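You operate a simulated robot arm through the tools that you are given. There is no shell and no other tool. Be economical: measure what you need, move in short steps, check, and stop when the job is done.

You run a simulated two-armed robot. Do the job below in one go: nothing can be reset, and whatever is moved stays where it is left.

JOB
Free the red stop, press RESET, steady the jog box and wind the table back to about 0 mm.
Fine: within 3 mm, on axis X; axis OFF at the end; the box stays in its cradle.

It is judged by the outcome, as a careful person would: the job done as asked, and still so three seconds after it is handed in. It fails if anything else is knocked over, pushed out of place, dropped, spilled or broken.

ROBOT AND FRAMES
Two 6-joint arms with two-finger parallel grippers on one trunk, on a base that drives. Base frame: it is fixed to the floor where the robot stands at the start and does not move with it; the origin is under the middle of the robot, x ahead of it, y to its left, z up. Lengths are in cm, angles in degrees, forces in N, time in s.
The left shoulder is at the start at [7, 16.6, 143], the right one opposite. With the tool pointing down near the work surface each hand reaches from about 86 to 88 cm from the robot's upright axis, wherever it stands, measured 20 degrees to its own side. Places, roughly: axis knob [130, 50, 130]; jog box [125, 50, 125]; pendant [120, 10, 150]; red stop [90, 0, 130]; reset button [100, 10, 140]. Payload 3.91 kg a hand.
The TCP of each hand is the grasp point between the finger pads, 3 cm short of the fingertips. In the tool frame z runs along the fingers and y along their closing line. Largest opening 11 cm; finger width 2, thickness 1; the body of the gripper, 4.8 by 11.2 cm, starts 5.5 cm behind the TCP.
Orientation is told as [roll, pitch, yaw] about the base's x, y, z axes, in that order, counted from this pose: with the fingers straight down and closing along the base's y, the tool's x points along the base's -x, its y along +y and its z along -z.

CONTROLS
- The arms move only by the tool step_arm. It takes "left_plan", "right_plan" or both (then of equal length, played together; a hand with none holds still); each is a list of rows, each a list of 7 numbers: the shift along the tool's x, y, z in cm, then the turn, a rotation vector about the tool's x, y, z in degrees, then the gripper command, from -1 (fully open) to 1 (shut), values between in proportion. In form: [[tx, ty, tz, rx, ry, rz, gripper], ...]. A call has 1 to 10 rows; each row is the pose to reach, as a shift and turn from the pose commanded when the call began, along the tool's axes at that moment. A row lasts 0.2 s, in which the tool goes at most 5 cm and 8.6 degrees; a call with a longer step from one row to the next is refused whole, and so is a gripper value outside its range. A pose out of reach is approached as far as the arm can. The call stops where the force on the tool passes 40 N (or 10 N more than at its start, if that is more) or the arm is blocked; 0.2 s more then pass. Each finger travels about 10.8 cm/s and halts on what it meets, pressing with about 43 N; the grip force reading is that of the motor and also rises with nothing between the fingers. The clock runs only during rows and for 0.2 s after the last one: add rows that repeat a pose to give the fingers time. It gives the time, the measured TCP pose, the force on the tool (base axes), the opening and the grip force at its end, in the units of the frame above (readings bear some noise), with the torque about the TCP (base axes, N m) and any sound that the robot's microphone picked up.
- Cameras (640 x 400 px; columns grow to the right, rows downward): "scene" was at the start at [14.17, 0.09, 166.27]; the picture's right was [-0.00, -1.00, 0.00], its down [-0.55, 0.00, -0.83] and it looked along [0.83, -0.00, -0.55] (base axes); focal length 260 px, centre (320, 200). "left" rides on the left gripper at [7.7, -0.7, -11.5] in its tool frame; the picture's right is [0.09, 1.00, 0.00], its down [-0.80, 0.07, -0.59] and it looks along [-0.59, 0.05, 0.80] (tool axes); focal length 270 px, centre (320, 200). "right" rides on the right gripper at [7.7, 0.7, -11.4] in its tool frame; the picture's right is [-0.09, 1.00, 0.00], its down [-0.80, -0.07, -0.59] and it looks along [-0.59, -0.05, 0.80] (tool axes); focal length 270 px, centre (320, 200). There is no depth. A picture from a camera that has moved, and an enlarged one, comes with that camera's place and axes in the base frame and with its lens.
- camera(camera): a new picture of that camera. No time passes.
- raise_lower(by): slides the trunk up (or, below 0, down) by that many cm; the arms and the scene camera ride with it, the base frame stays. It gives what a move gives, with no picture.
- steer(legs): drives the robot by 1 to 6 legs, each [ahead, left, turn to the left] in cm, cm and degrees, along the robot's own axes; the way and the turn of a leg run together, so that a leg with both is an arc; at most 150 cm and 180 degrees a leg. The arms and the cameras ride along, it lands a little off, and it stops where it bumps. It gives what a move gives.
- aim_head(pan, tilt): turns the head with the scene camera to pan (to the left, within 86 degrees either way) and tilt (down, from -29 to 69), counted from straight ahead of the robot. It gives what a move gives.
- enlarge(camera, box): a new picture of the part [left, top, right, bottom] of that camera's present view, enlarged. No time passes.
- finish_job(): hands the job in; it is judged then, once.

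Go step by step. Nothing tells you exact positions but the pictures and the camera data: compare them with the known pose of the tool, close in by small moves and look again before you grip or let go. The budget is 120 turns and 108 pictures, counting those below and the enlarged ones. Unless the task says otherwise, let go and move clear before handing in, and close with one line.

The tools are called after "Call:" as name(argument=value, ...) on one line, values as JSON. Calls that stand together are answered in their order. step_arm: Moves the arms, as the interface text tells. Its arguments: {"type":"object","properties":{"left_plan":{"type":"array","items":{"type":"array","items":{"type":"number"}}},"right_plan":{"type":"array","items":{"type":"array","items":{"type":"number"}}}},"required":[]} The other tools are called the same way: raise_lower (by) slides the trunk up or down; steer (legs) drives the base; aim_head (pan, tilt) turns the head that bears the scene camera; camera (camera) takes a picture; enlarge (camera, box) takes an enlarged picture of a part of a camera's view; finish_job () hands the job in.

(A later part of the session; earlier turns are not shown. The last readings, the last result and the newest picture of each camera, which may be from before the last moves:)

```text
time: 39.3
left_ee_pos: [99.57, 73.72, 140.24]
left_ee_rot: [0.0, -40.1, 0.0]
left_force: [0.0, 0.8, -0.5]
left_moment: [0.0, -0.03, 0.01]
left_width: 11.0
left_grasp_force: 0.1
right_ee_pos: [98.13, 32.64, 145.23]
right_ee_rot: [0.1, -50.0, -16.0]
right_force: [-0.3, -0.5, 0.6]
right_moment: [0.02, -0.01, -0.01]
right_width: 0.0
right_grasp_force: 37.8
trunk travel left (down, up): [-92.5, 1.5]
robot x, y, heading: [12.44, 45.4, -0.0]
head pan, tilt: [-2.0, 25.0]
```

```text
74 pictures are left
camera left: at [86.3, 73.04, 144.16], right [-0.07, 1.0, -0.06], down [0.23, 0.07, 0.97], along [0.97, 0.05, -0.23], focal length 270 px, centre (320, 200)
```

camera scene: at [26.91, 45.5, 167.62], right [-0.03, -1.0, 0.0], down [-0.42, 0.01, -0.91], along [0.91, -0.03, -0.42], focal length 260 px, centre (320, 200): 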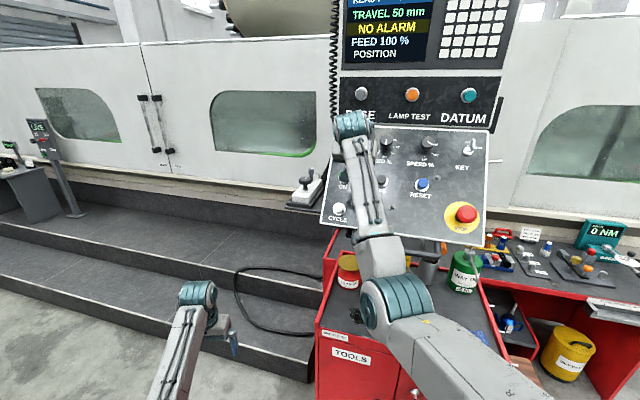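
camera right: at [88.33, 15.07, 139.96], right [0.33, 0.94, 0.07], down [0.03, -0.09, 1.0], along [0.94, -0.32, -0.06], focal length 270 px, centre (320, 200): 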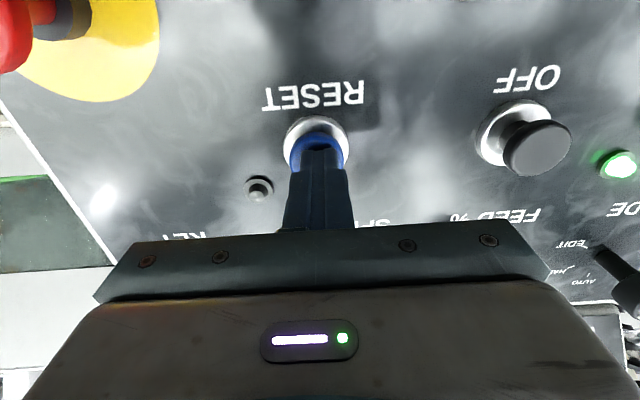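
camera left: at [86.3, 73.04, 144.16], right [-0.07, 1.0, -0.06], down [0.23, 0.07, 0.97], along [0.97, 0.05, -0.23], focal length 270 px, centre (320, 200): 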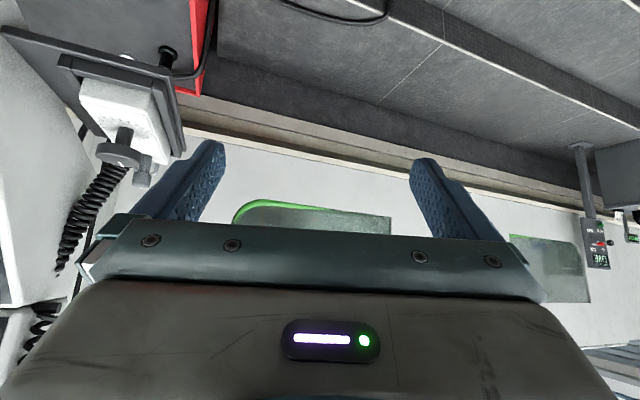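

Call:
step_arm(right_plan=[[0, -4, 0, 0, 0, 0, 1], [0, -8, -1, 0, 0, 0, 1], [0, -12, -2, 0, 0, 0, 1]])

Call:
steer(legs=[[12, 0, 0]])

Call:
step_arm(left_plan=[[0, -4, 0, 0, 4, 0, -1], [0, -8, 0, 0, 8, 0, -1], [0, -12, 0, 0, 12, 0, -1], [0, -14, 0, 0, 16, 0, -1]])

Call:
enlarge(camera="scene", box=[240, 140, 400, 240])

Call:
camera(camera="left")

```text
time: 40.1
left_ee_pos: [99.35, 73.63, 140.33]
left_ee_rot: [0.1, -40.0, 0.2]
left_force: [1.0, 0.3, 0.6]
left_moment: [0.0, 0.02, 0.0]
left_width: 11.0
left_grasp_force: 0.0
right_ee_pos: [93.1, 21.28, 146.63]
right_ee_rot: [0.2, -50.0, -16.0]
right_force: [0.0, -0.4, 0.0]
right_moment: [0.02, 0.0, 0.03]
right_width: 0.02
right_grasp_force: 38.1
trunk travel left (down, up): [-92.5, 1.5]
robot x, y, heading: [12.22, 45.82, -0.2]
head pan, tilt: [-2.0, 25.0]
```

```text
time: 41.3
left_ee_pos: [110.93, 73.7, 140.53]
left_ee_rot: [0.1, -40.2, 0.0]
left_force: [-0.7, 0.7, 0.7]
left_moment: [-0.01, -0.03, 0.02]
left_width: 11.0
left_grasp_force: 0.1
right_ee_pos: [104.62, 21.6, 147.05]
right_ee_rot: [0.3, -50.3, -16.1]
right_force: [-0.4, 0.2, 0.1]
right_moment: [-0.01, 0.01, 0.06]
right_width: 0.0
right_grasp_force: 37.6
trunk travel left (down, up): [-92.5, 1.5]
robot x, y, heading: [24.2, 45.55, 0.1]
head pan, tilt: [-2.0, 25.0]
```

```text
time: 42.3
left_ee_pos: [111.81, 59.61, 139.93]
left_ee_rot: [0.1, -23.9, 0.0]
left_force: [0.0, 0.1, -0.4]
left_moment: [0.0, 0.01, -0.01]
left_width: 11.02
left_grasp_force: 0.1
right_ee_pos: [105.63, 21.46, 146.29]
right_ee_rot: [0.2, -49.8, -16.0]
right_force: [0.3, -1.1, -0.6]
right_moment: [-0.01, 0.0, -0.01]
right_width: 0.0
right_grasp_force: 37.7
trunk travel left (down, up): [-92.5, 1.5]
robot x, y, heading: [24.13, 45.45, 0.2]
head pan, tilt: [-2.0, 25.0]
```

```text
4.00 times, centred on (320, 190) of scene
camera zoom: at [39.06, 45.44, 167.59], right [-0.03, -1.0, 0.0], down [-0.42, 0.01, -0.91], along [0.91, -0.03, -0.42], focal length 1041 px, centre (320, 240)
```

zoom: 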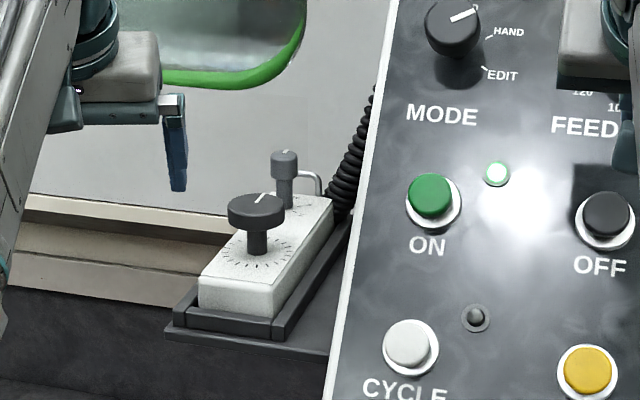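

```text
72 pictures are left
camera left: at [100.1, 58.97, 147.56], right [-0.08, 1.0, -0.04], down [0.49, 0.07, 0.87], along [0.87, 0.05, -0.5], focal length 270 px, centre (320, 200)
```

left: 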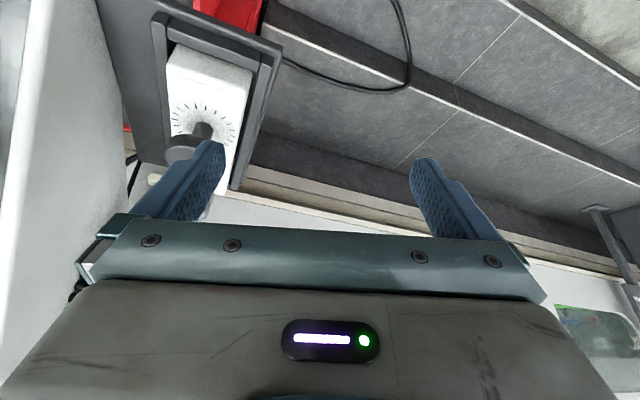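

Call:
step_arm(left_plan=[[0.1, -3.5, -2.2, 0, 0, 0, -1], [0.2, -7, -4.5, 0, 0, 0, -1], [0.3, -10, -6.7, 0, 0, 0, -1], [0.4, -13, -8.9, 0, 0, 0, -1]])

Call:
camera(camera="left")

```text
time: 43.3
left_ee_pos: [107.38, 46.75, 148.31]
left_ee_rot: [0.0, -24.1, 0.1]
left_force: [-1.4, -0.8, -0.3]
left_moment: [-0.01, 0.0, 0.03]
left_width: 10.99
left_grasp_force: 0.1
right_ee_pos: [105.06, 21.34, 146.64]
right_ee_rot: [0.2, -50.2, -16.1]
right_force: [-0.9, 0.3, 0.0]
right_moment: [0.01, 0.0, 0.01]
right_width: 0.0
right_grasp_force: 37.5
trunk travel left (down, up): [-92.5, 1.5]
robot x, y, heading: [24.24, 45.82, 0.4]
head pan, tilt: [-2.0, 25.0]
```

```text
71 pictures are left
camera left: at [95.63, 45.98, 155.79], right [-0.08, 1.0, -0.04], down [0.49, 0.07, 0.87], along [0.87, 0.05, -0.49], focal length 270 px, centre (320, 200)
```

left: 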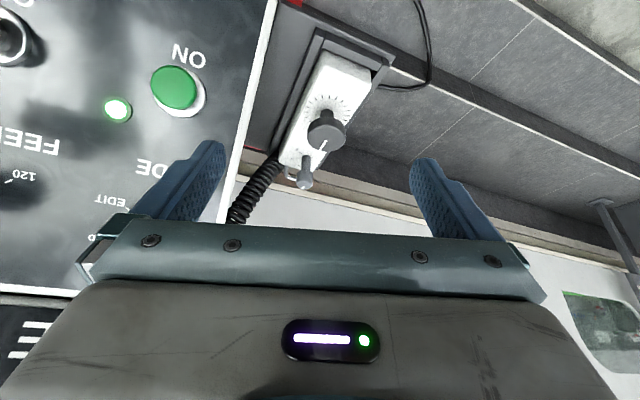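

Call:
enlarge(camera="left", box=[230, 10, 420, 210])

Call:
enlarge(camera="scene", box=[270, 160, 340, 230])

```text
2.00 times, centred on (325, 110) of left
camera zoom: at [95.63, 45.98, 155.79], right [-0.08, 1.0, -0.04], down [0.49, 0.07, 0.87], along [0.87, 0.05, -0.49], focal length 541 px, centre (310, 380)
```

zoom: 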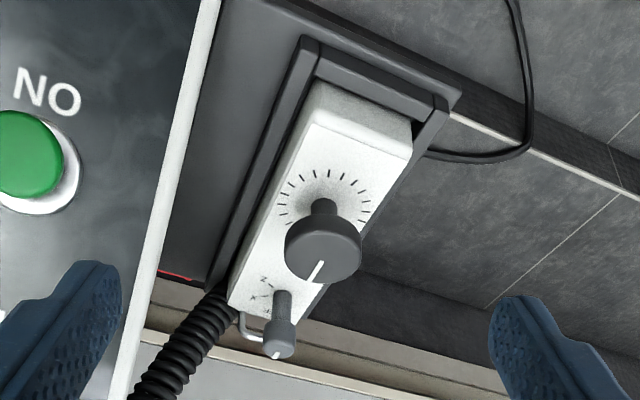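

```text
5.71 times, centred on (305, 195) of scene
camera zoom: at [38.59, 45.36, 167.64], right [-0.03, -1.0, 0.0], down [-0.42, 0.02, -0.91], along [0.91, -0.03, -0.42], focal length 1487 px, centre (406, 229)
```

zoom: 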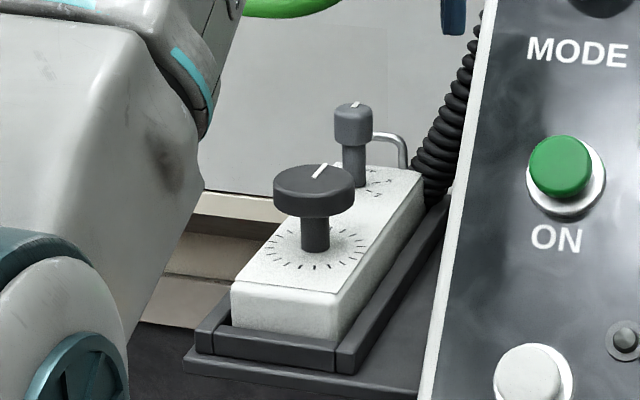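

The front knob is the handwheel and the rear, smaller knob is the axis selector. I want to face the machine squarely (heading about -16°), so I drive left and turn while staying back.

Call:
steer(legs=[[0, 20, 0], [0, 0, -16]])

Call:
camera(camera="scene")

```text
time: 44.7
left_ee_pos: [106.94, 64.37, 148.41]
left_ee_rot: [0.2, -24.2, 8.6]
left_force: [-0.8, -0.1, 0.5]
left_moment: [0.03, -0.03, 0.0]
left_width: 11.03
left_grasp_force: 0.0
right_ee_pos: [108.55, 39.07, 146.6]
right_ee_rot: [0.5, -50.1, -7.7]
right_force: [0.0, -0.1, 0.1]
right_moment: [0.02, 0.0, 0.02]
right_width: 0.0
right_grasp_force: 37.2
trunk travel left (down, up): [-92.5, 1.5]
robot x, y, heading: [25.3, 51.26, 8.7]
head pan, tilt: [-2.0, 25.0]
stopped in leg 1: the robot was blocked; the commanded pose is now the measured one
```

```text
68 pictures are left
camera scene: at [39.29, 52.65, 167.65], right [0.12, -0.99, 0.0], down [-0.42, -0.05, -0.91], along [0.9, 0.11, -0.42], focal length 260 px, centre (320, 200)
```

scene: 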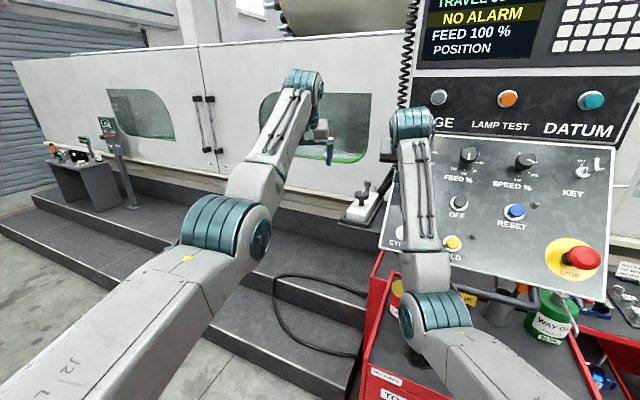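

Call:
steer(legs=[[0, -3, -8]])

Call:
aim_head(pan=86, tilt=60)

Call:
camera(camera="scene")

```text
time: 45.7
left_ee_pos: [108.64, 52.4, 148.07]
left_ee_rot: [-0.7, -23.9, 1.5]
left_force: [-0.5, 0.9, -0.1]
left_moment: [-0.09, 0.05, -0.05]
left_width: 10.99
left_grasp_force: 0.1
right_ee_pos: [106.99, 26.95, 146.74]
right_ee_rot: [-0.7, -50.2, -14.2]
right_force: [0.1, 1.1, -0.9]
right_moment: [-0.04, 0.01, -0.08]
right_width: 0.0
right_grasp_force: 37.9
trunk travel left (down, up): [-92.5, 1.5]
robot x, y, heading: [25.34, 47.87, 1.3]
head pan, tilt: [-2.0, 25.0]
```

```text
time: 47.3
left_ee_pos: [108.59, 50.74, 148.15]
left_ee_rot: [0.0, -24.0, 1.2]
left_force: [-0.2, -1.8, 0.4]
left_moment: [0.01, 0.01, 0.04]
left_width: 11.02
left_grasp_force: 0.0
right_ee_pos: [106.88, 25.44, 146.47]
right_ee_rot: [0.3, -50.1, -14.9]
right_force: [0.1, 0.3, -0.2]
right_moment: [0.0, 0.02, 0.02]
right_width: 0.01
right_grasp_force: 37.4
trunk travel left (down, up): [-92.5, 1.5]
robot x, y, heading: [25.55, 47.89, 1.1]
head pan, tilt: [85.9, 60.0]
```

```text
67 pictures are left
camera scene: at [31.07, 54.8, 162.63], right [1.0, -0.05, 0.0], down [-0.04, -0.86, -0.5], along [0.02, 0.5, -0.87], focal length 260 px, centre (320, 200)
```

scene: 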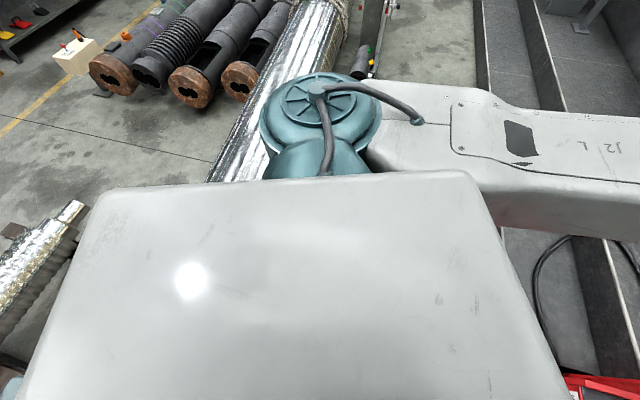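

The left rear is limited, so I keep heading 0 with the base near (46, 50). First I rearrange both hands so they stay clear of the pendant and of each other.

Call:
step_arm(left_plan=[[1.5, 2.7, -0.7, 1.8, -3.2, 2.9, -1], [2.9, 5.3, -1.3, 3.6, -6.4, 5.8, -1], [4.4, 8, -2, 5.4, -9.6, 8.6, -1], [5.8, 10.7, -2.6, 7.2, -12.8, 11.5, -1], [7.3, 13.3, -3.3, 9, -16, 14.4, -1]])

Call:
step_arm(right_plan=[[1, 2.1, -2, 0, 5, 0, 1], [1.9, 4.2, -4.1, 0, 10, 0, 1], [2.9, 6.3, -6.2, 0, 15, 0, 0], [3.8, 8.4, -8.2, 0, 20, 0, -0.3], [4.8, 10.5, -10.3, 0, 25, 0, -0.3], [5.75, 12.6, -12.3, 0, 30, 0, -0.3]])

Call:
aim_head(pan=0, tilt=30)

Call:
camera(camera="scene")

```text
time: 48.5
left_ee_pos: [100.24, 64.39, 148.29]
left_ee_rot: [-0.1, -40.4, -15.7]
left_force: [0.7, 0.6, 0.6]
left_moment: [-0.04, 0.0, 0.0]
left_width: 10.99
left_grasp_force: 0.0
right_ee_pos: [106.88, 25.83, 146.69]
right_ee_rot: [0.0, -50.2, -14.6]
right_force: [-1.0, 0.9, 0.2]
right_moment: [-0.03, -0.01, 0.01]
right_width: 0.0
right_grasp_force: 37.4
trunk travel left (down, up): [-92.5, 1.5]
robot x, y, heading: [25.0, 48.3, 1.3]
head pan, tilt: [85.9, 60.0]
```

```text
time: 49.9
left_ee_pos: [100.18, 64.33, 148.23]
left_ee_rot: [-0.1, -40.3, -15.6]
left_force: [-0.5, 0.2, -0.2]
left_moment: [-0.03, -0.01, 0.0]
left_width: 10.99
left_grasp_force: 0.0
right_ee_pos: [104.73, 43.29, 149.51]
right_ee_rot: [0.0, -19.9, -14.8]
right_force: [-0.1, 0.9, 0.1]
right_moment: [0.02, 0.0, 0.01]
right_width: 7.14
right_grasp_force: 0.0
right hand out of reach, approached as far as the arm can: row 3, 4, 5, 6
trunk travel left (down, up): [-92.5, 1.5]
robot x, y, heading: [25.24, 47.78, 1.2]
head pan, tilt: [85.9, 60.0]
```

```text
time: 51.5
left_ee_pos: [100.27, 64.04, 148.32]
left_ee_rot: [0.0, -40.2, -15.6]
left_force: [-1.4, 0.3, 0.4]
left_moment: [0.0, 0.0, 0.0]
left_width: 11.01
left_grasp_force: 0.1
right_ee_pos: [104.97, 42.93, 149.4]
right_ee_rot: [0.1, -20.1, -14.8]
right_force: [0.6, 0.0, 0.8]
right_moment: [0.01, -0.01, 0.01]
right_width: 7.15
right_grasp_force: 0.0
trunk travel left (down, up): [-92.5, 1.5]
robot x, y, heading: [25.46, 48.19, 1.1]
head pan, tilt: [0.0, 30.0]
```

```text
66 pictures are left
camera scene: at [39.74, 48.47, 166.82], right [0.02, -1.0, 0.0], down [-0.5, -0.01, -0.87], along [0.87, 0.02, -0.5], focal length 260 px, centre (320, 200)
```

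scene: 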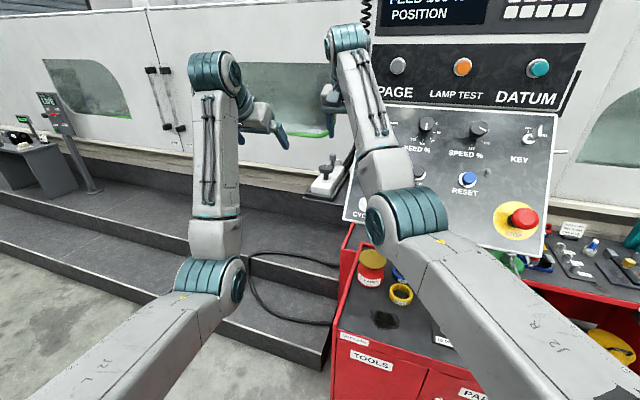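

Near the pointing-down limit the arm must be well extended, so I choose a tilted approach for both hands. I drive forward about 14 cm.

Call:
steer(legs=[[14.5, 0, -1]])

Call:
camera(camera="right")

Call:
camera(camera="scene")

```text
time: 52.8
left_ee_pos: [114.38, 63.03, 148.51]
left_ee_rot: [0.1, -40.3, -16.7]
left_force: [-0.3, 0.3, 0.1]
left_moment: [0.02, 0.0, 0.02]
left_width: 10.97
left_grasp_force: 0.1
right_ee_pos: [118.52, 41.84, 149.73]
right_ee_rot: [0.2, -20.4, -15.7]
right_force: [-0.6, 0.1, -1.2]
right_moment: [-0.01, -0.03, 0.01]
right_width: 7.12
right_grasp_force: 0.0
trunk travel left (down, up): [-92.5, 1.5]
robot x, y, heading: [39.67, 48.26, 0.5]
head pan, tilt: [0.0, 30.0]
```

```text
65 pictures are left
camera right: at [107.97, 45.5, 157.86], right [0.35, 0.94, 0.03], down [0.5, -0.22, 0.84], along [0.79, -0.27, -0.55], focal length 270 px, centre (320, 200)
```

right: 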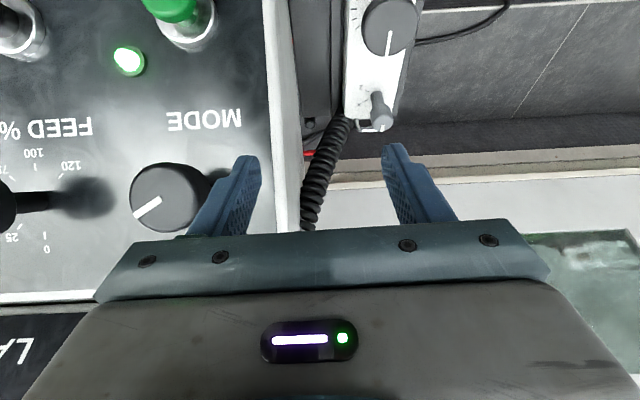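

```text
64 pictures are left
camera scene: at [53.42, 48.47, 166.89], right [0.0, -1.0, 0.0], down [-0.5, 0.0, -0.87], along [0.87, 0.0, -0.5], focal length 260 px, centre (320, 200)
```

scene: 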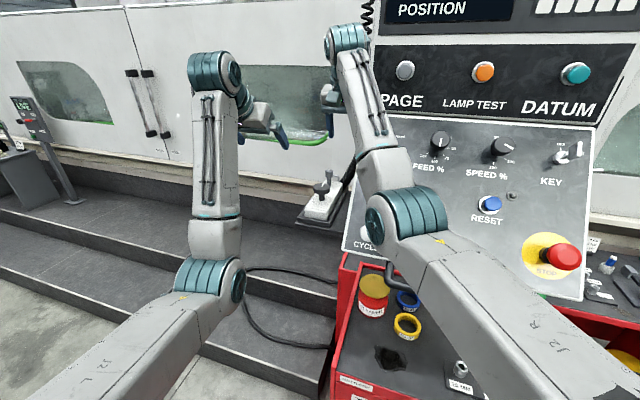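

Call:
enlarge(camera="right", box=[300, 0, 440, 140])

Call:
enlarge(camera="scene", box=[290, 160, 360, 240])

Call:
enlarge(camera="left", box=[0, 0, 260, 230])

```text
2.86 times, centred on (370, 70) of right
camera zoom: at [107.97, 45.5, 157.86], right [0.35, 0.94, 0.03], down [0.5, -0.22, 0.84], along [0.79, -0.27, -0.55], focal length 772 px, centre (177, 571)
```

zoom: 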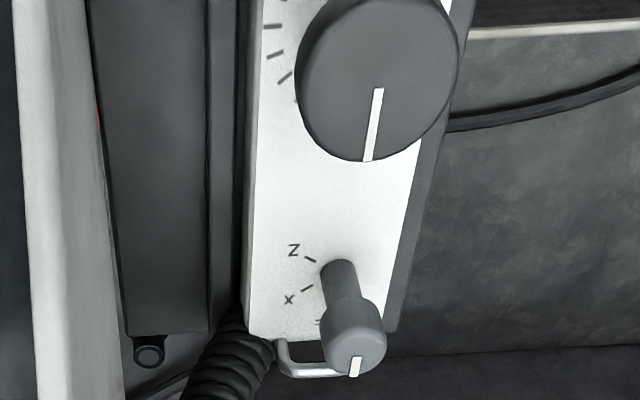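

```text
5.00 times, centred on (325, 200) of scene
camera zoom: at [53.42, 48.47, 166.89], right [0.0, -1.0, 0.0], down [-0.5, 0.0, -0.87], along [0.87, 0.0, -0.5], focal length 1301 px, centre (295, 200)
```

zoom: 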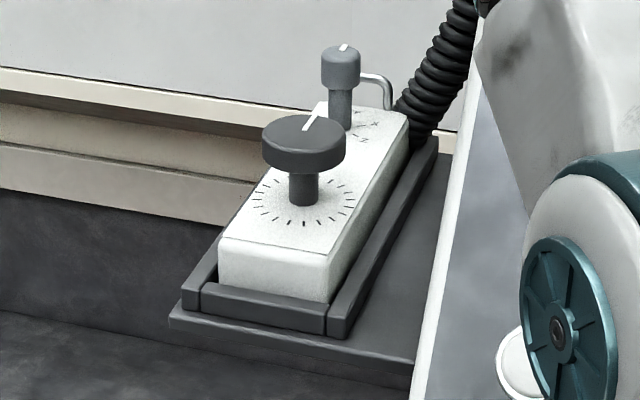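

```text
1.74 times, centred on (130, 115) of left
camera zoom: at [101.42, 66.12, 152.51], right [0.22, 0.97, -0.06], down [0.24, 0.0, 0.97], along [0.95, -0.23, -0.23], focal length 470 px, centre (650, 348)
```

zoom: 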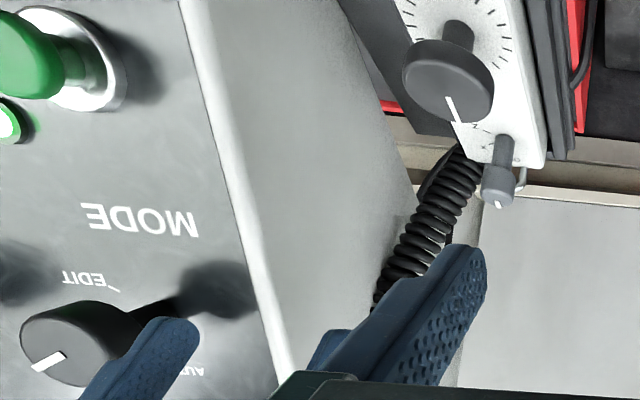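

X is about 60° clockwise of OFF (straight ahead). I bring the left hand to a low stand-off in front of the box, ready to grip its sides.

Call:
step_arm(left_plan=[[3, -2.6, 0.9, 0, -6.2, 0, -0.5], [6, -5.2, 1.8, 0, -12.4, 0, -0.5], [9, -7.7, 2.7, 0, -18.6, 0, -0.5], [12, -10.3, 3.65, 0, -25, 0, -0.5], [12, -10.3, 3.65, 0, -25, 0, -0.5]])

Call:
camera(camera="left")

Call:
camera(camera="scene")

```text
time: 54.0
left_ee_pos: [106.55, 58.46, 139.51]
left_ee_rot: [5.0, -66.5, -20.0]
left_force: [-1.0, 1.3, 0.4]
left_moment: [-0.02, 0.02, -0.02]
left_width: 8.28
left_grasp_force: 0.2
left hand out of reach, approached as far as the arm can: row 4, 5
right_ee_pos: [119.07, 42.0, 149.5]
right_ee_rot: [0.2, -20.1, -15.7]
right_force: [0.1, 0.0, 0.3]
right_moment: [-0.01, 0.01, -0.05]
right_width: 7.15
right_grasp_force: 0.1
trunk travel left (down, up): [-92.5, 1.5]
robot x, y, heading: [39.34, 48.45, 0.2]
head pan, tilt: [0.0, 30.0]
```

```text
60 pictures are left
camera left: at [93.38, 61.38, 137.07], right [0.23, 0.97, -0.05], down [-0.21, 0.1, 0.97], along [0.95, -0.21, 0.23], focal length 270 px, centre (320, 200)
```

left: 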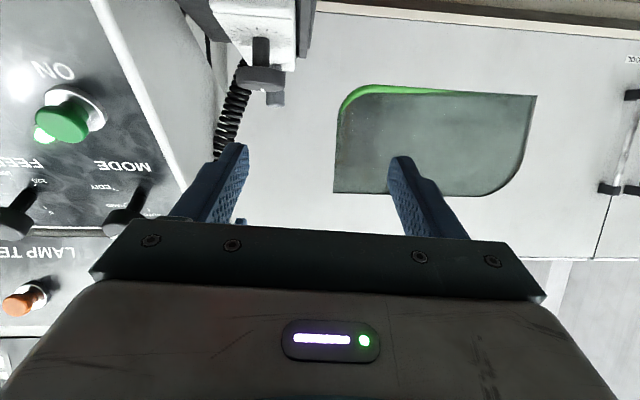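

```text
59 pictures are left
camera scene: at [53.97, 48.62, 166.83], right [0.0, -1.0, 0.0], down [-0.5, 0.0, -0.87], along [0.87, 0.0, -0.5], focal length 260 px, centre (320, 200)
```

scene: 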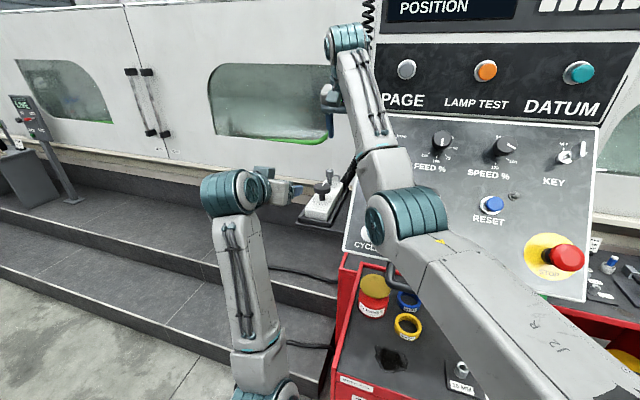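

Call:
step_arm(left_plan=[[1.9, -2.2, 3.2, 0, 0, 0, -0.6], [3.7, -4.4, 6.3, 0, 0, 0, -0.6], [5.55, -6.5, 9.5, 0, 0, 0, -0.6], [5.55, -6.5, 9.5, 0, 0, 0, -0.6]])

Call:
camera(camera="left")

Call:
enlarge(camera="scene", box=[250, 140, 390, 250])

```text
time: 55.2
left_ee_pos: [114.02, 57.02, 130.07]
left_ee_rot: [10.1, -66.3, -23.4]
left_force: [-0.8, -0.1, -0.3]
left_moment: [0.02, 0.02, -0.04]
left_width: 8.83
left_grasp_force: 0.2
left hand out of reach, approached as far as the arm can: row 1, 2, 3, 4
right_ee_pos: [119.04, 41.82, 149.5]
right_ee_rot: [0.1, -20.2, -15.7]
right_force: [-0.3, 0.2, -0.4]
right_moment: [-0.02, 0.03, 0.01]
right_width: 7.13
right_grasp_force: 0.1
trunk travel left (down, up): [-92.5, 1.5]
robot x, y, heading: [39.63, 48.35, 0.1]
head pan, tilt: [0.0, 30.0]
stopped in row 4 (left hand): the arm was blocked; the commanded pose is now the measured one
```

```text
58 pictures are left
camera left: at [100.69, 59.91, 127.7], right [0.21, 0.98, -0.01], down [-0.22, 0.06, 0.97], along [0.95, -0.2, 0.23], focal length 270 px, centre (320, 200)
```

left: 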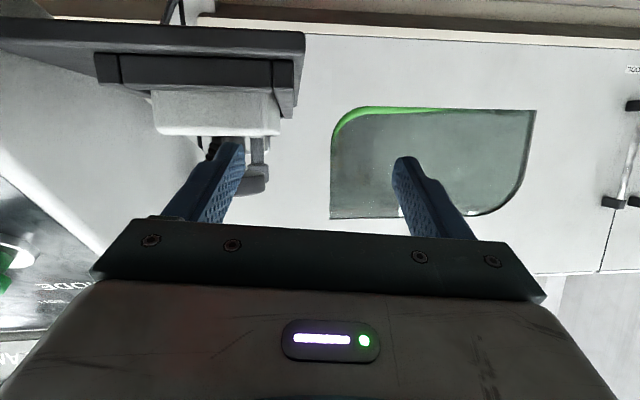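

```text
3.64 times, centred on (320, 195) of scene
camera zoom: at [53.97, 48.51, 166.83], right [0.0, -1.0, 0.0], down [-0.5, 0.0, -0.87], along [0.87, 0.0, -0.5], focal length 946 px, centre (320, 218)
```

zoom: 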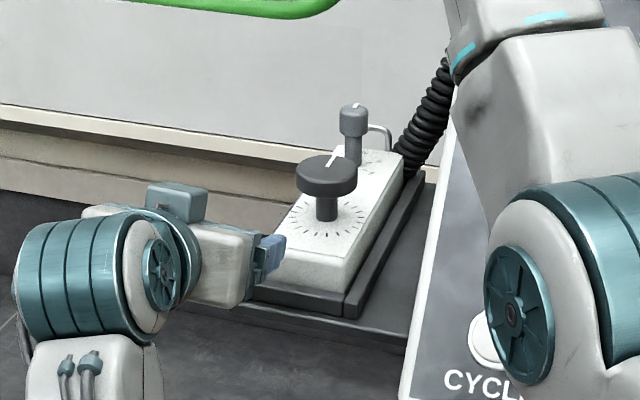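

The left arm is at some limit. I back off a little and look at the whole arm.

Call:
step_arm(left_plan=[[0, 1, -2, 0, 0, 0, -0.6]])

Call:
aim_head(pan=10, tilt=50)

Call:
camera(camera="scene")

```text
time: 55.6
left_ee_pos: [112.17, 57.86, 130.78]
left_ee_rot: [8.8, -66.3, -22.7]
left_force: [-0.3, -0.2, 0.4]
left_moment: [-0.04, 0.04, 0.01]
left_width: 8.78
left_grasp_force: 0.1
right_ee_pos: [118.94, 41.8, 149.51]
right_ee_rot: [0.1, -20.1, -15.8]
right_force: [1.1, -0.2, 0.1]
right_moment: [0.02, 0.01, 0.0]
right_width: 7.17
right_grasp_force: 0.0
trunk travel left (down, up): [-92.5, 1.5]
robot x, y, heading: [39.94, 47.98, 0.3]
head pan, tilt: [0.0, 30.0]
```

```text
time: 56.5
left_ee_pos: [112.25, 57.99, 130.88]
left_ee_rot: [9.3, -66.1, -22.9]
left_force: [-0.7, 0.4, 0.2]
left_moment: [0.01, 0.0, 0.02]
left_width: 8.79
left_grasp_force: 0.1
right_ee_pos: [119.09, 41.8, 149.48]
right_ee_rot: [0.1, -20.1, -15.8]
right_force: [-0.7, -0.4, 0.0]
right_moment: [0.03, -0.01, -0.01]
right_width: 7.13
right_grasp_force: 0.1
trunk travel left (down, up): [-92.5, 1.5]
robot x, y, heading: [39.43, 48.58, -0.0]
head pan, tilt: [10.0, 50.0]
```

```text
56 pictures are left
camera scene: at [52.49, 49.78, 163.89], right [0.18, -0.98, 0.0], down [-0.75, -0.14, -0.64], along [0.63, 0.11, -0.77], focal length 260 px, centre (320, 200)
```

scene: 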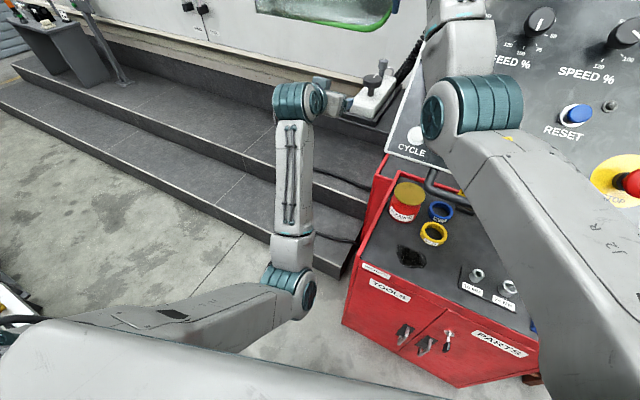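

I test whether a steeper left-hand tilt (-40°) at the box is within reach.

Call:
step_arm(left_plan=[[-2, -1.5, -0.2, 0, 6.5, -1, -0.6], [-4, -3, -0.4, 0, 13, -2, -0.6], [-6, -4.6, -0.6, 0, 19.5, -3, -0.6], [-7.9, -6.1, -0.7, 0, 26, -4, -0.6]])

```text
time: 57.5
left_ee_pos: [113.88, 52.2, 138.08]
left_ee_rot: [0.5, -40.3, -12.5]
left_force: [0.7, -0.2, -0.6]
left_moment: [0.02, -0.02, 0.01]
left_width: 8.82
left_grasp_force: 0.1
left hand out of reach, approached as far as the arm can: row 3, 4
right_ee_pos: [119.18, 41.72, 149.44]
right_ee_rot: [0.0, -20.1, -15.7]
right_force: [0.8, -0.2, -0.7]
right_moment: [0.02, -0.02, 0.01]
right_width: 7.16
right_grasp_force: 0.1
trunk travel left (down, up): [-92.5, 1.5]
robot x, y, heading: [39.34, 48.39, 0.2]
head pan, tilt: [10.0, 50.0]
```

Call:
step_arm(left_plan=[[-0.1, -1.1, 1.4, 0.8, 0, 1, -0.6], [-0.13, -2.24, 2.85, 1.6, 0, 1.9, -0.6], [-0.13, -2.24, 2.85, 1.6, 0, 1.9, -0.6]])

Call:
camera(camera="left")

Call:
enlarge(camera="scene", box=[260, 40, 460, 160])

```text
time: 58.3
left_ee_pos: [115.9, 50.46, 136.07]
left_ee_rot: [0.7, -40.5, -14.9]
left_force: [0.5, 0.3, 1.2]
left_moment: [0.03, 0.0, -0.02]
left_width: 8.8
left_grasp_force: 0.1
left hand out of reach, approached as far as the arm can: row 1, 2, 3
right_ee_pos: [119.15, 41.77, 149.49]
right_ee_rot: [0.1, -20.1, -15.6]
right_force: [-0.1, 0.1, 1.1]
right_moment: [0.01, 0.01, -0.01]
right_width: 7.15
right_grasp_force: 0.1
trunk travel left (down, up): [-92.5, 1.5]
robot x, y, heading: [39.57, 47.97, 0.2]
head pan, tilt: [10.0, 50.0]
```

```text
55 pictures are left
camera left: at [102.83, 53.08, 139.89], right [0.19, 0.98, -0.05], down [0.23, 0.0, 0.97], along [0.95, -0.19, -0.23], focal length 270 px, centre (320, 200)
```

left: 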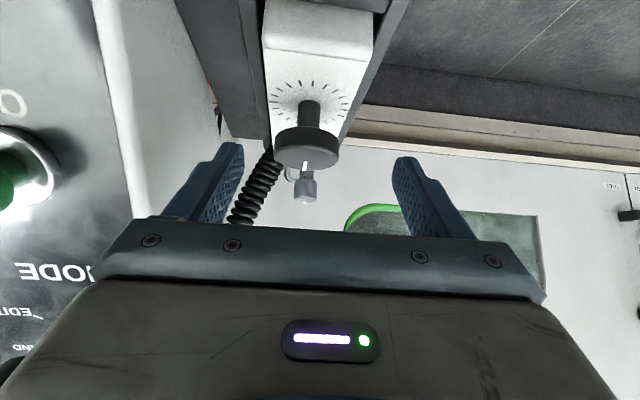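

```text
3.20 times, centred on (360, 100) of scene
camera zoom: at [52.53, 49.79, 163.87], right [0.18, -0.98, 0.0], down [-0.75, -0.14, -0.64], along [0.63, 0.11, -0.77], focal length 833 px, centre (192, 520)
```

zoom: 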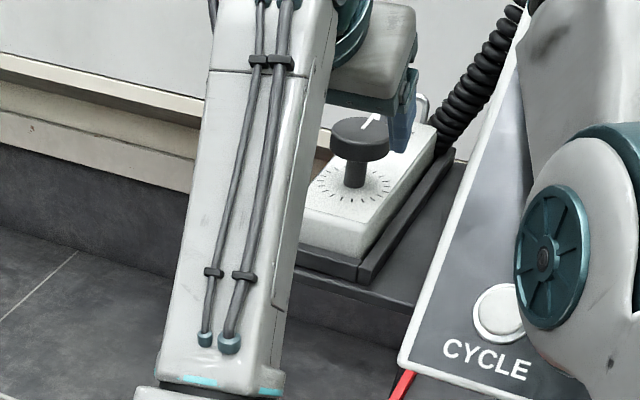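

Orientation is aligned with the box, with only a small sideways error. I shift right slightly while descending part way, then check.

Call:
step_arm(left_plan=[[0.6, -0.4, 0.8, 0, 0, 0, -0.6], [1.3, -0.8, 1.5, 0, 0, 0, -0.6], [1.95, -0.8, 2.28, 0, 0, 0, -0.6], [1.95, -0.8, 2.28, 0, 0, 0, -0.6]])

Call:
camera(camera="left")

```text
time: 59.3
left_ee_pos: [116.26, 50.46, 133.18]
left_ee_rot: [0.6, -40.4, -15.0]
left_force: [0.1, 0.3, 0.3]
left_moment: [0.0, 0.0, 0.0]
left_width: 8.82
left_grasp_force: 0.0
left hand out of reach, approached as far as the arm can: row 1, 2, 3, 4
right_ee_pos: [119.01, 41.64, 149.47]
right_ee_rot: [0.1, -20.1, -15.7]
right_force: [1.0, -0.1, 0.2]
right_moment: [0.03, 0.01, 0.0]
right_width: 7.13
right_grasp_force: 0.2
trunk travel left (down, up): [-92.5, 1.5]
robot x, y, heading: [39.7, 48.48, 0.1]
head pan, tilt: [10.0, 50.0]
```

```text
53 pictures are left
camera left: at [103.13, 53.07, 136.93], right [0.19, 0.98, -0.05], down [0.23, 0.0, 0.97], along [0.96, -0.19, -0.23], focal length 270 px, centre (320, 200)
```

left: 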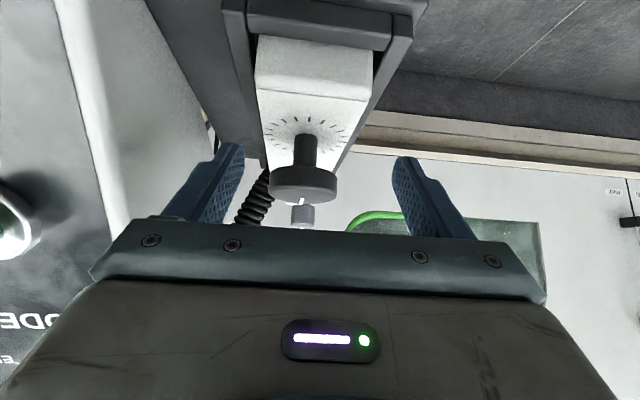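

Call:
steer(legs=[[0, -1.2, 0]])

Call:
camera(camera="left")

```text
time: 60.0
left_ee_pos: [116.14, 49.52, 133.1]
left_ee_rot: [0.6, -40.5, -14.9]
left_force: [-0.7, -0.5, 0.5]
left_moment: [-0.06, -0.06, -0.02]
left_width: 8.81
left_grasp_force: 0.0
right_ee_pos: [119.01, 40.95, 149.54]
right_ee_rot: [0.1, -20.1, -15.7]
right_force: [-0.4, 0.1, 0.1]
right_moment: [-0.04, 0.0, 0.02]
right_width: 7.13
right_grasp_force: 0.0
trunk travel left (down, up): [-92.5, 1.5]
robot x, y, heading: [39.72, 46.96, 0.4]
head pan, tilt: [10.0, 50.0]
```

```text
52 pictures are left
camera left: at [103.15, 52.18, 136.91], right [0.19, 0.98, -0.05], down [0.23, 0.01, 0.97], along [0.95, -0.19, -0.23], focal length 270 px, centre (320, 200)
```

left: 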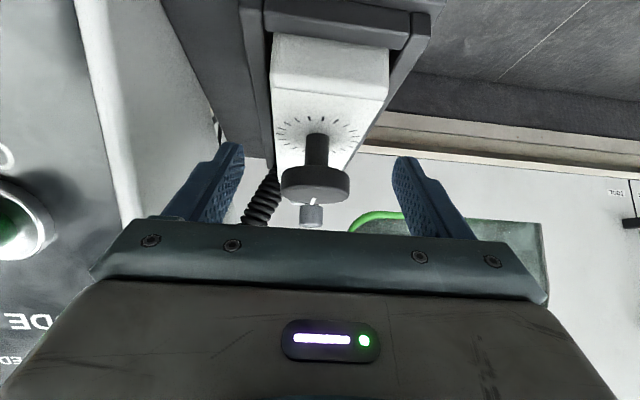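

Centred now. I descend and close on the box sides.

Call:
step_arm(left_plan=[[1.3, 0, 1.5, 0, 0, 0, -0.6], [2.6, 0, 3.04, 0, 0, 0, -0.6], [2.6, 0, 3.04, 0, 0, 0, -0.3], [2.6, 0, 3.04, 0, 0, 0, -0.1], [2.6, 0, 3.04, 0, 0, 0, 0.1]])

Call:
camera(camera="left")

Call:
enlarge(camera="scene", box=[260, 40, 460, 160])

```text
time: 61.2
left_ee_pos: [116.21, 49.33, 129.0]
left_ee_rot: [0.7, -40.6, -15.1]
left_force: [0.0, 0.3, -0.1]
left_moment: [-0.32, -0.36, -0.54]
left_width: 6.84
left_grasp_force: 42.6
right_ee_pos: [119.07, 40.6, 149.55]
right_ee_rot: [0.2, -20.1, -15.7]
right_force: [0.2, 1.3, -0.1]
right_moment: [0.03, -0.03, 0.0]
right_width: 7.15
right_grasp_force: 0.0
trunk travel left (down, up): [-92.5, 1.5]
robot x, y, heading: [39.39, 47.0, 0.2]
head pan, tilt: [10.0, 50.0]
```

```text
51 pictures are left
camera left: at [103.1, 52.01, 132.92], right [0.19, 0.98, -0.05], down [0.23, 0.0, 0.97], along [0.95, -0.19, -0.23], focal length 270 px, centre (320, 200)
```

left: 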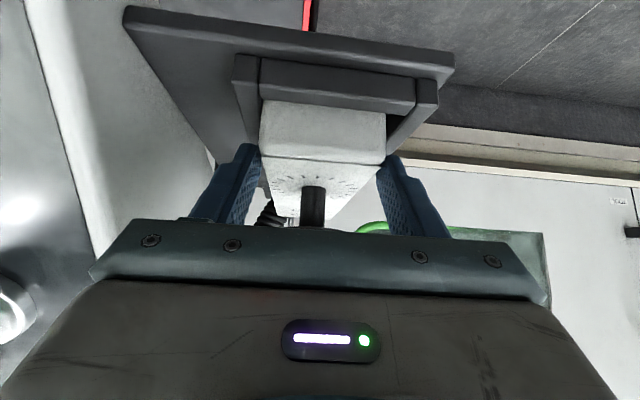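

```text
3.20 times, centred on (360, 100) of scene
camera zoom: at [52.51, 48.59, 163.87], right [0.18, -0.98, 0.0], down [-0.75, -0.14, -0.64], along [0.63, 0.11, -0.77], focal length 833 px, centre (192, 520)
```

zoom: 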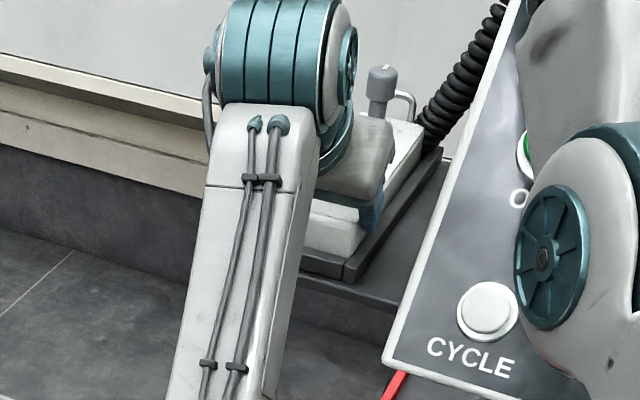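

The box is held (6.8 cm, 43 N). Now I bring the right hand above the axis knob, yawed so that the turn to X stays clear of the loop.

Call:
step_arm(right_plan=[[-1.6, 2, 2, -2.65, 0, -7.3, 0], [-3.2, 4, 4, -5.3, 0, -14.5, 0], [-4.8, 6, 6, -7.95, 0, -21.8, 0], [-6.35, 7.97, 8, -10.6, 0, -29.1, 0], [-6.35, 7.97, 10.3, -10.6, 0, -29.1, 0], [-6.35, 7.97, 10.3, -10.6, 0, -29.1, 0]])

Call:
camera(camera="right")

Call:
aim_head(pan=-5, tilt=25)

Call:
camera(camera="scene")

```text
time: 62.6
left_ee_pos: [116.29, 49.38, 129.07]
left_ee_rot: [0.7, -40.5, -15.1]
left_force: [0.8, 0.5, -0.4]
left_moment: [0.07, -0.26, -1.05]
left_width: 6.78
left_grasp_force: 43.1
right_ee_pos: [125.74, 44.44, 142.37]
right_ee_rot: [0.0, -20.2, 15.3]
right_force: [0.4, -0.3, -1.5]
right_moment: [-0.01, -0.03, -0.02]
right_width: 5.52
right_grasp_force: 0.1
right hand out of reach, approached as far as the arm can: row 3, 4, 5, 6
trunk travel left (down, up): [-92.5, 1.5]
robot x, y, heading: [39.2, 46.84, 0.7]
head pan, tilt: [10.0, 50.0]
```

```text
49 pictures are left
camera right: at [114.76, 42.07, 150.46], right [-0.18, 0.98, 0.03], down [0.55, 0.08, 0.83], along [0.82, 0.17, -0.55], focal length 270 px, centre (320, 200)
```

right: 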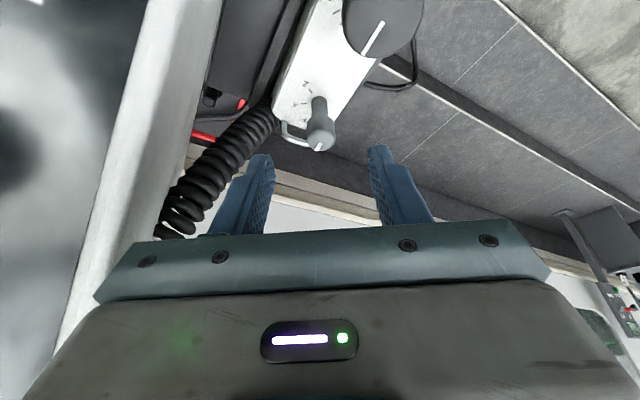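

```text
time: 63.5
left_ee_pos: [116.19, 49.42, 129.01]
left_ee_rot: [0.7, -40.5, -14.9]
left_force: [2.3, 0.7, 1.0]
left_moment: [0.08, -0.19, -1.27]
left_width: 6.78
left_grasp_force: 43.1
right_ee_pos: [125.66, 44.41, 142.28]
right_ee_rot: [0.0, -20.1, 15.3]
right_force: [0.3, 0.0, 0.4]
right_moment: [-0.01, -0.02, 0.01]
right_width: 5.48
right_grasp_force: 0.1
trunk travel left (down, up): [-92.5, 1.5]
robot x, y, heading: [39.66, 46.76, 0.1]
head pan, tilt: [-5.0, 25.0]
```

```text
48 pictures are left
camera scene: at [54.18, 46.46, 167.61], right [-0.08, -1.0, 0.0], down [-0.42, 0.04, -0.91], along [0.9, -0.08, -0.42], focal length 260 px, centre (320, 200)
```

scene: 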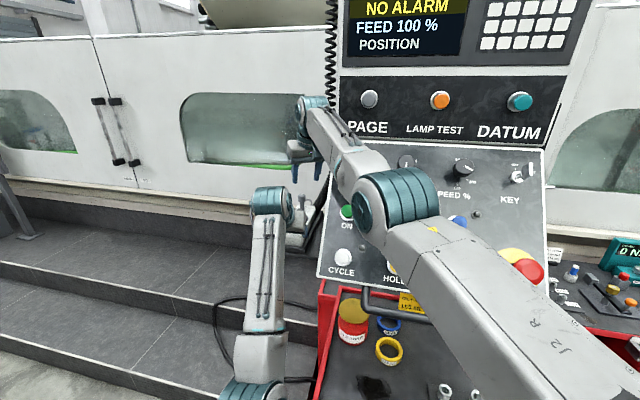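

Call:
step_arm(right_plan=[[0.2, -0.3, 0.9, -1.9, -5, -3.2, 0], [0.5, -0.7, 1.8, -3.8, -10, -6.5, 0], [0.7, -1, 2.7, -5.6, -15, -9.8, 0], [0.93, -1.34, 3.6, -7.5, -20, -13, 0], [0.93, -1.34, 3.6, -7.5, -20, -13, 0]])

Call:
enlarge(camera="right", box=[200, 0, 460, 200])

```text
time: 64.2
left_ee_pos: [115.84, 49.61, 129.11]
left_ee_rot: [0.4, -40.6, -14.8]
left_force: [0.2, -1.6, 3.3]
left_moment: [0.37, -0.03, -0.33]
left_width: 6.82
left_grasp_force: 42.4
right_ee_pos: [125.76, 45.18, 140.76]
right_ee_rot: [0.7, -33.6, 25.2]
right_force: [-5.3, 18.1, -0.5]
right_moment: [-0.72, -0.23, -0.93]
right_width: 5.49
right_grasp_force: 0.0
trunk travel left (down, up): [-92.5, 1.5]
robot x, y, heading: [40.01, 47.1, 0.3]
head pan, tilt: [-5.0, 25.0]
stopped in row 3 (right hand): the force on the tool passed its limit at 59 N (the readings are from after the stop); the commanded pose is now the measured one
```

```text
2.00 times, centred on (330, 100) of right
camera zoom: at [113.97, 40.23, 146.06], right [-0.36, 0.93, 0.06], down [0.34, 0.07, 0.94], along [0.87, 0.36, -0.34], focal length 541 px, centre (300, 400)
```

zoom: 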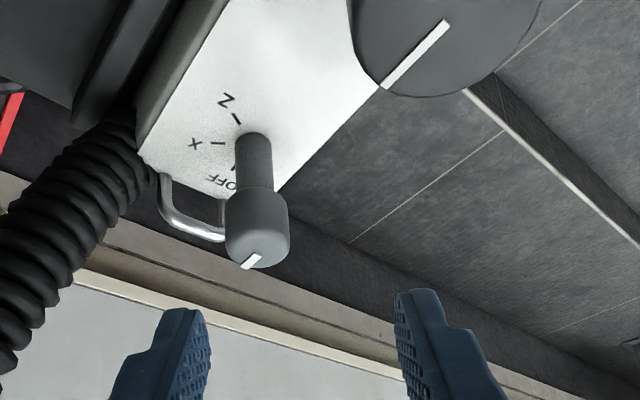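

The right gripper touched the pendant's left edge at that yaw. I move it off to the left and turn the hand the other way.

Call:
step_arm(right_plan=[[-0.33, 1.78, -0.98, 0, 0, 0, 0], [-0.33, 1.78, -0.98, 3.9, -1, 5.8, 0], [-0.3, 1.6, -0.6, 7.8, -2, 11.7, 0], [-0.3, 1.4, -0.2, 11.6, -3, 17.5, 0], [-0.3, 1.3, 0.2, 15.5, -4, 23.4, 0], [-0.29, 1.18, 0.55, 19.4, -6, 29.2, 0], [-0.29, 1.18, 0.55, 19.4, -6, 29.2, 0]])

Call:
enlarge(camera="right", box=[200, 0, 460, 200])

```text
time: 65.8
left_ee_pos: [115.97, 49.42, 128.97]
left_ee_rot: [0.4, -40.5, -15.0]
left_force: [1.0, 5.4, 8.0]
left_moment: [0.07, -0.2, -1.0]
left_width: 6.78
left_grasp_force: 42.4
right_ee_pos: [126.06, 45.85, 140.31]
right_ee_rot: [2.8, -38.8, -11.6]
right_force: [-0.7, -0.4, -0.2]
right_moment: [0.0, 0.02, 0.01]
right_width: 5.48
right_grasp_force: 0.1
trunk travel left (down, up): [-92.5, 1.5]
robot x, y, heading: [39.45, 46.83, 0.1]
head pan, tilt: [-5.0, 25.0]
```

```text
2.00 times, centred on (330, 100) of right
camera zoom: at [113.02, 48.66, 144.5], right [0.24, 0.97, 0.09], down [0.23, -0.15, 0.96], along [0.94, -0.21, -0.26], focal length 541 px, centre (300, 400)
```

zoom: 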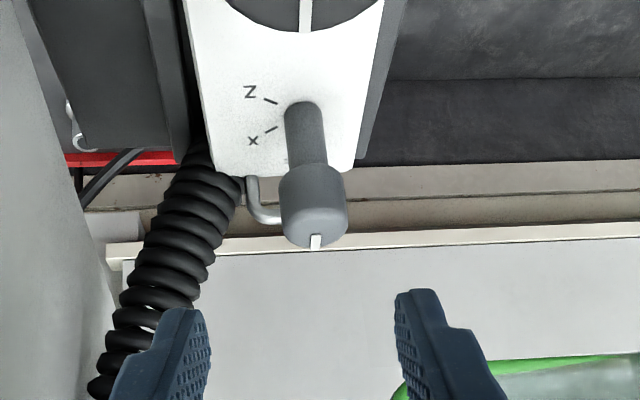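

Call:
step_arm(right_plan=[[0.7, 0.4, 1, 0, 0, 0, 0], [1.4, 0.83, 2.5, 0, 0, 0, 0], [1.4, 0.83, 4, 0, 0, 0, 0], [1.4, 0.83, 4, 0, 0, 0, 0]])

Call:
enlarge(camera="right", box=[200, 0, 460, 200])

```text
time: 66.8
left_ee_pos: [115.99, 49.42, 129.08]
left_ee_rot: [0.4, -40.4, -15.0]
left_force: [1.2, 6.2, 9.2]
left_moment: [0.09, -0.11, -1.08]
left_width: 6.78
left_grasp_force: 43.3
right_ee_pos: [127.52, 46.53, 136.43]
right_ee_rot: [2.8, -38.6, -11.5]
right_force: [0.5, -0.1, 0.3]
right_moment: [-0.01, 0.01, 0.01]
right_width: 5.5
right_grasp_force: 0.0
trunk travel left (down, up): [-92.5, 1.5]
robot x, y, heading: [39.49, 46.94, 0.1]
head pan, tilt: [-5.0, 25.0]
```

```text
2.00 times, centred on (330, 100) of right
camera zoom: at [114.62, 49.37, 140.54], right [0.24, 0.97, 0.09], down [0.23, -0.15, 0.96], along [0.94, -0.21, -0.26], focal length 541 px, centre (300, 400)
```

zoom: 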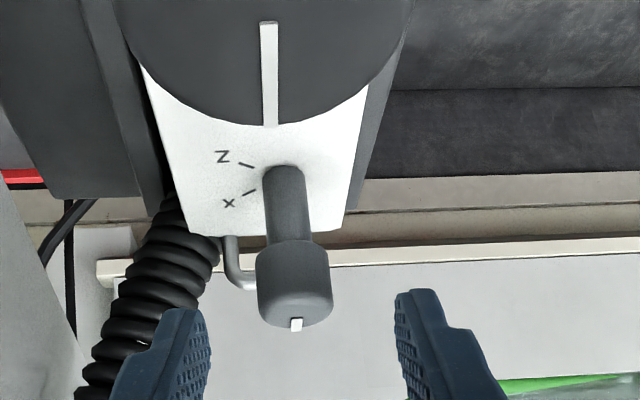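

Call:
step_arm(right_plan=[[0, -0.15, 2, 0, 0, 0, 0], [0, -0.15, 3.6, 0, 0, 0, 0], [0, -0.15, 3.6, 0, 0, 0, 0.4], [0, -0.15, 3.6, 0, 0, 0, 1], [0, -0.15, 3.6, 0, 0, 0, 1]])

Call:
enlarge(camera="right", box=[200, 0, 460, 250])

```text
time: 67.6
left_ee_pos: [115.86, 49.5, 128.54]
left_ee_rot: [0.5, -39.7, -15.1]
left_force: [-10.0, 3.1, 1.3]
left_moment: [-0.23, -0.66, -0.91]
left_width: 6.79
left_grasp_force: 42.4
right_ee_pos: [129.65, 45.9, 134.18]
right_ee_rot: [2.9, -39.4, -11.5]
right_force: [7.1, 0.7, 1.2]
right_moment: [0.01, 0.51, -0.26]
right_width: 3.29
right_grasp_force: 0.0
trunk travel left (down, up): [-92.5, 1.5]
robot x, y, heading: [39.76, 47.4, 0.2]
head pan, tilt: [-5.0, 25.0]
stopped in row 3 (right hand): the force on the tool passed its limit at 42 N (the readings are from after the stop); the commanded pose is now the measured one
```

```text
1.60 times, centred on (330, 125) of right
camera zoom: at [116.83, 48.83, 138.16], right [0.24, 0.97, 0.09], down [0.22, -0.15, 0.96], along [0.95, -0.21, -0.25], focal length 432 px, centre (304, 320)
```

zoom: 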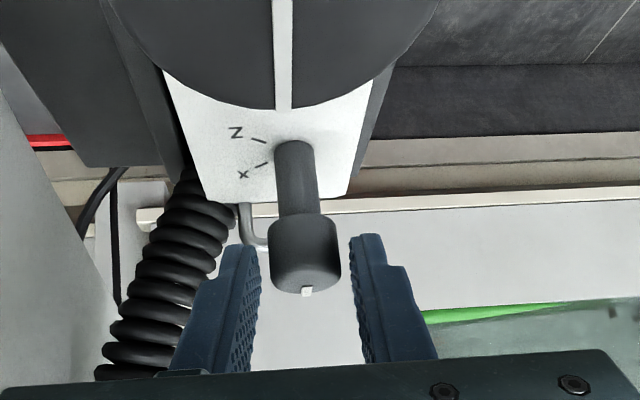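

The hands brushed each other slightly, but the knob cap is between the fingers. I close here with a small forward offset and check.

Call:
step_arm(right_plan=[[-0.3, 0, 0, 0, 0, 0, 0.6], [-0.3, 0, 0, 0, 0, 0, 1], [-0.3, 0, 0, 0, 0, 0, 1]])

```text
time: 68.4
left_ee_pos: [115.89, 49.49, 128.5]
left_ee_rot: [0.5, -39.7, -15.0]
left_force: [21.5, 3.4, -2.2]
left_moment: [0.22, 0.54, -1.3]
left_width: 6.79
left_grasp_force: 43.2
right_ee_pos: [129.81, 45.97, 134.17]
right_ee_rot: [2.8, -39.0, -11.5]
right_force: [-30.7, 0.5, -0.6]
right_moment: [-0.36, 0.98, -0.01]
right_width: 2.45
right_grasp_force: 42.9
trunk travel left (down, up): [-92.5, 1.5]
robot x, y, heading: [39.91, 47.17, 0.4]
head pan, tilt: [-5.0, 25.0]
```

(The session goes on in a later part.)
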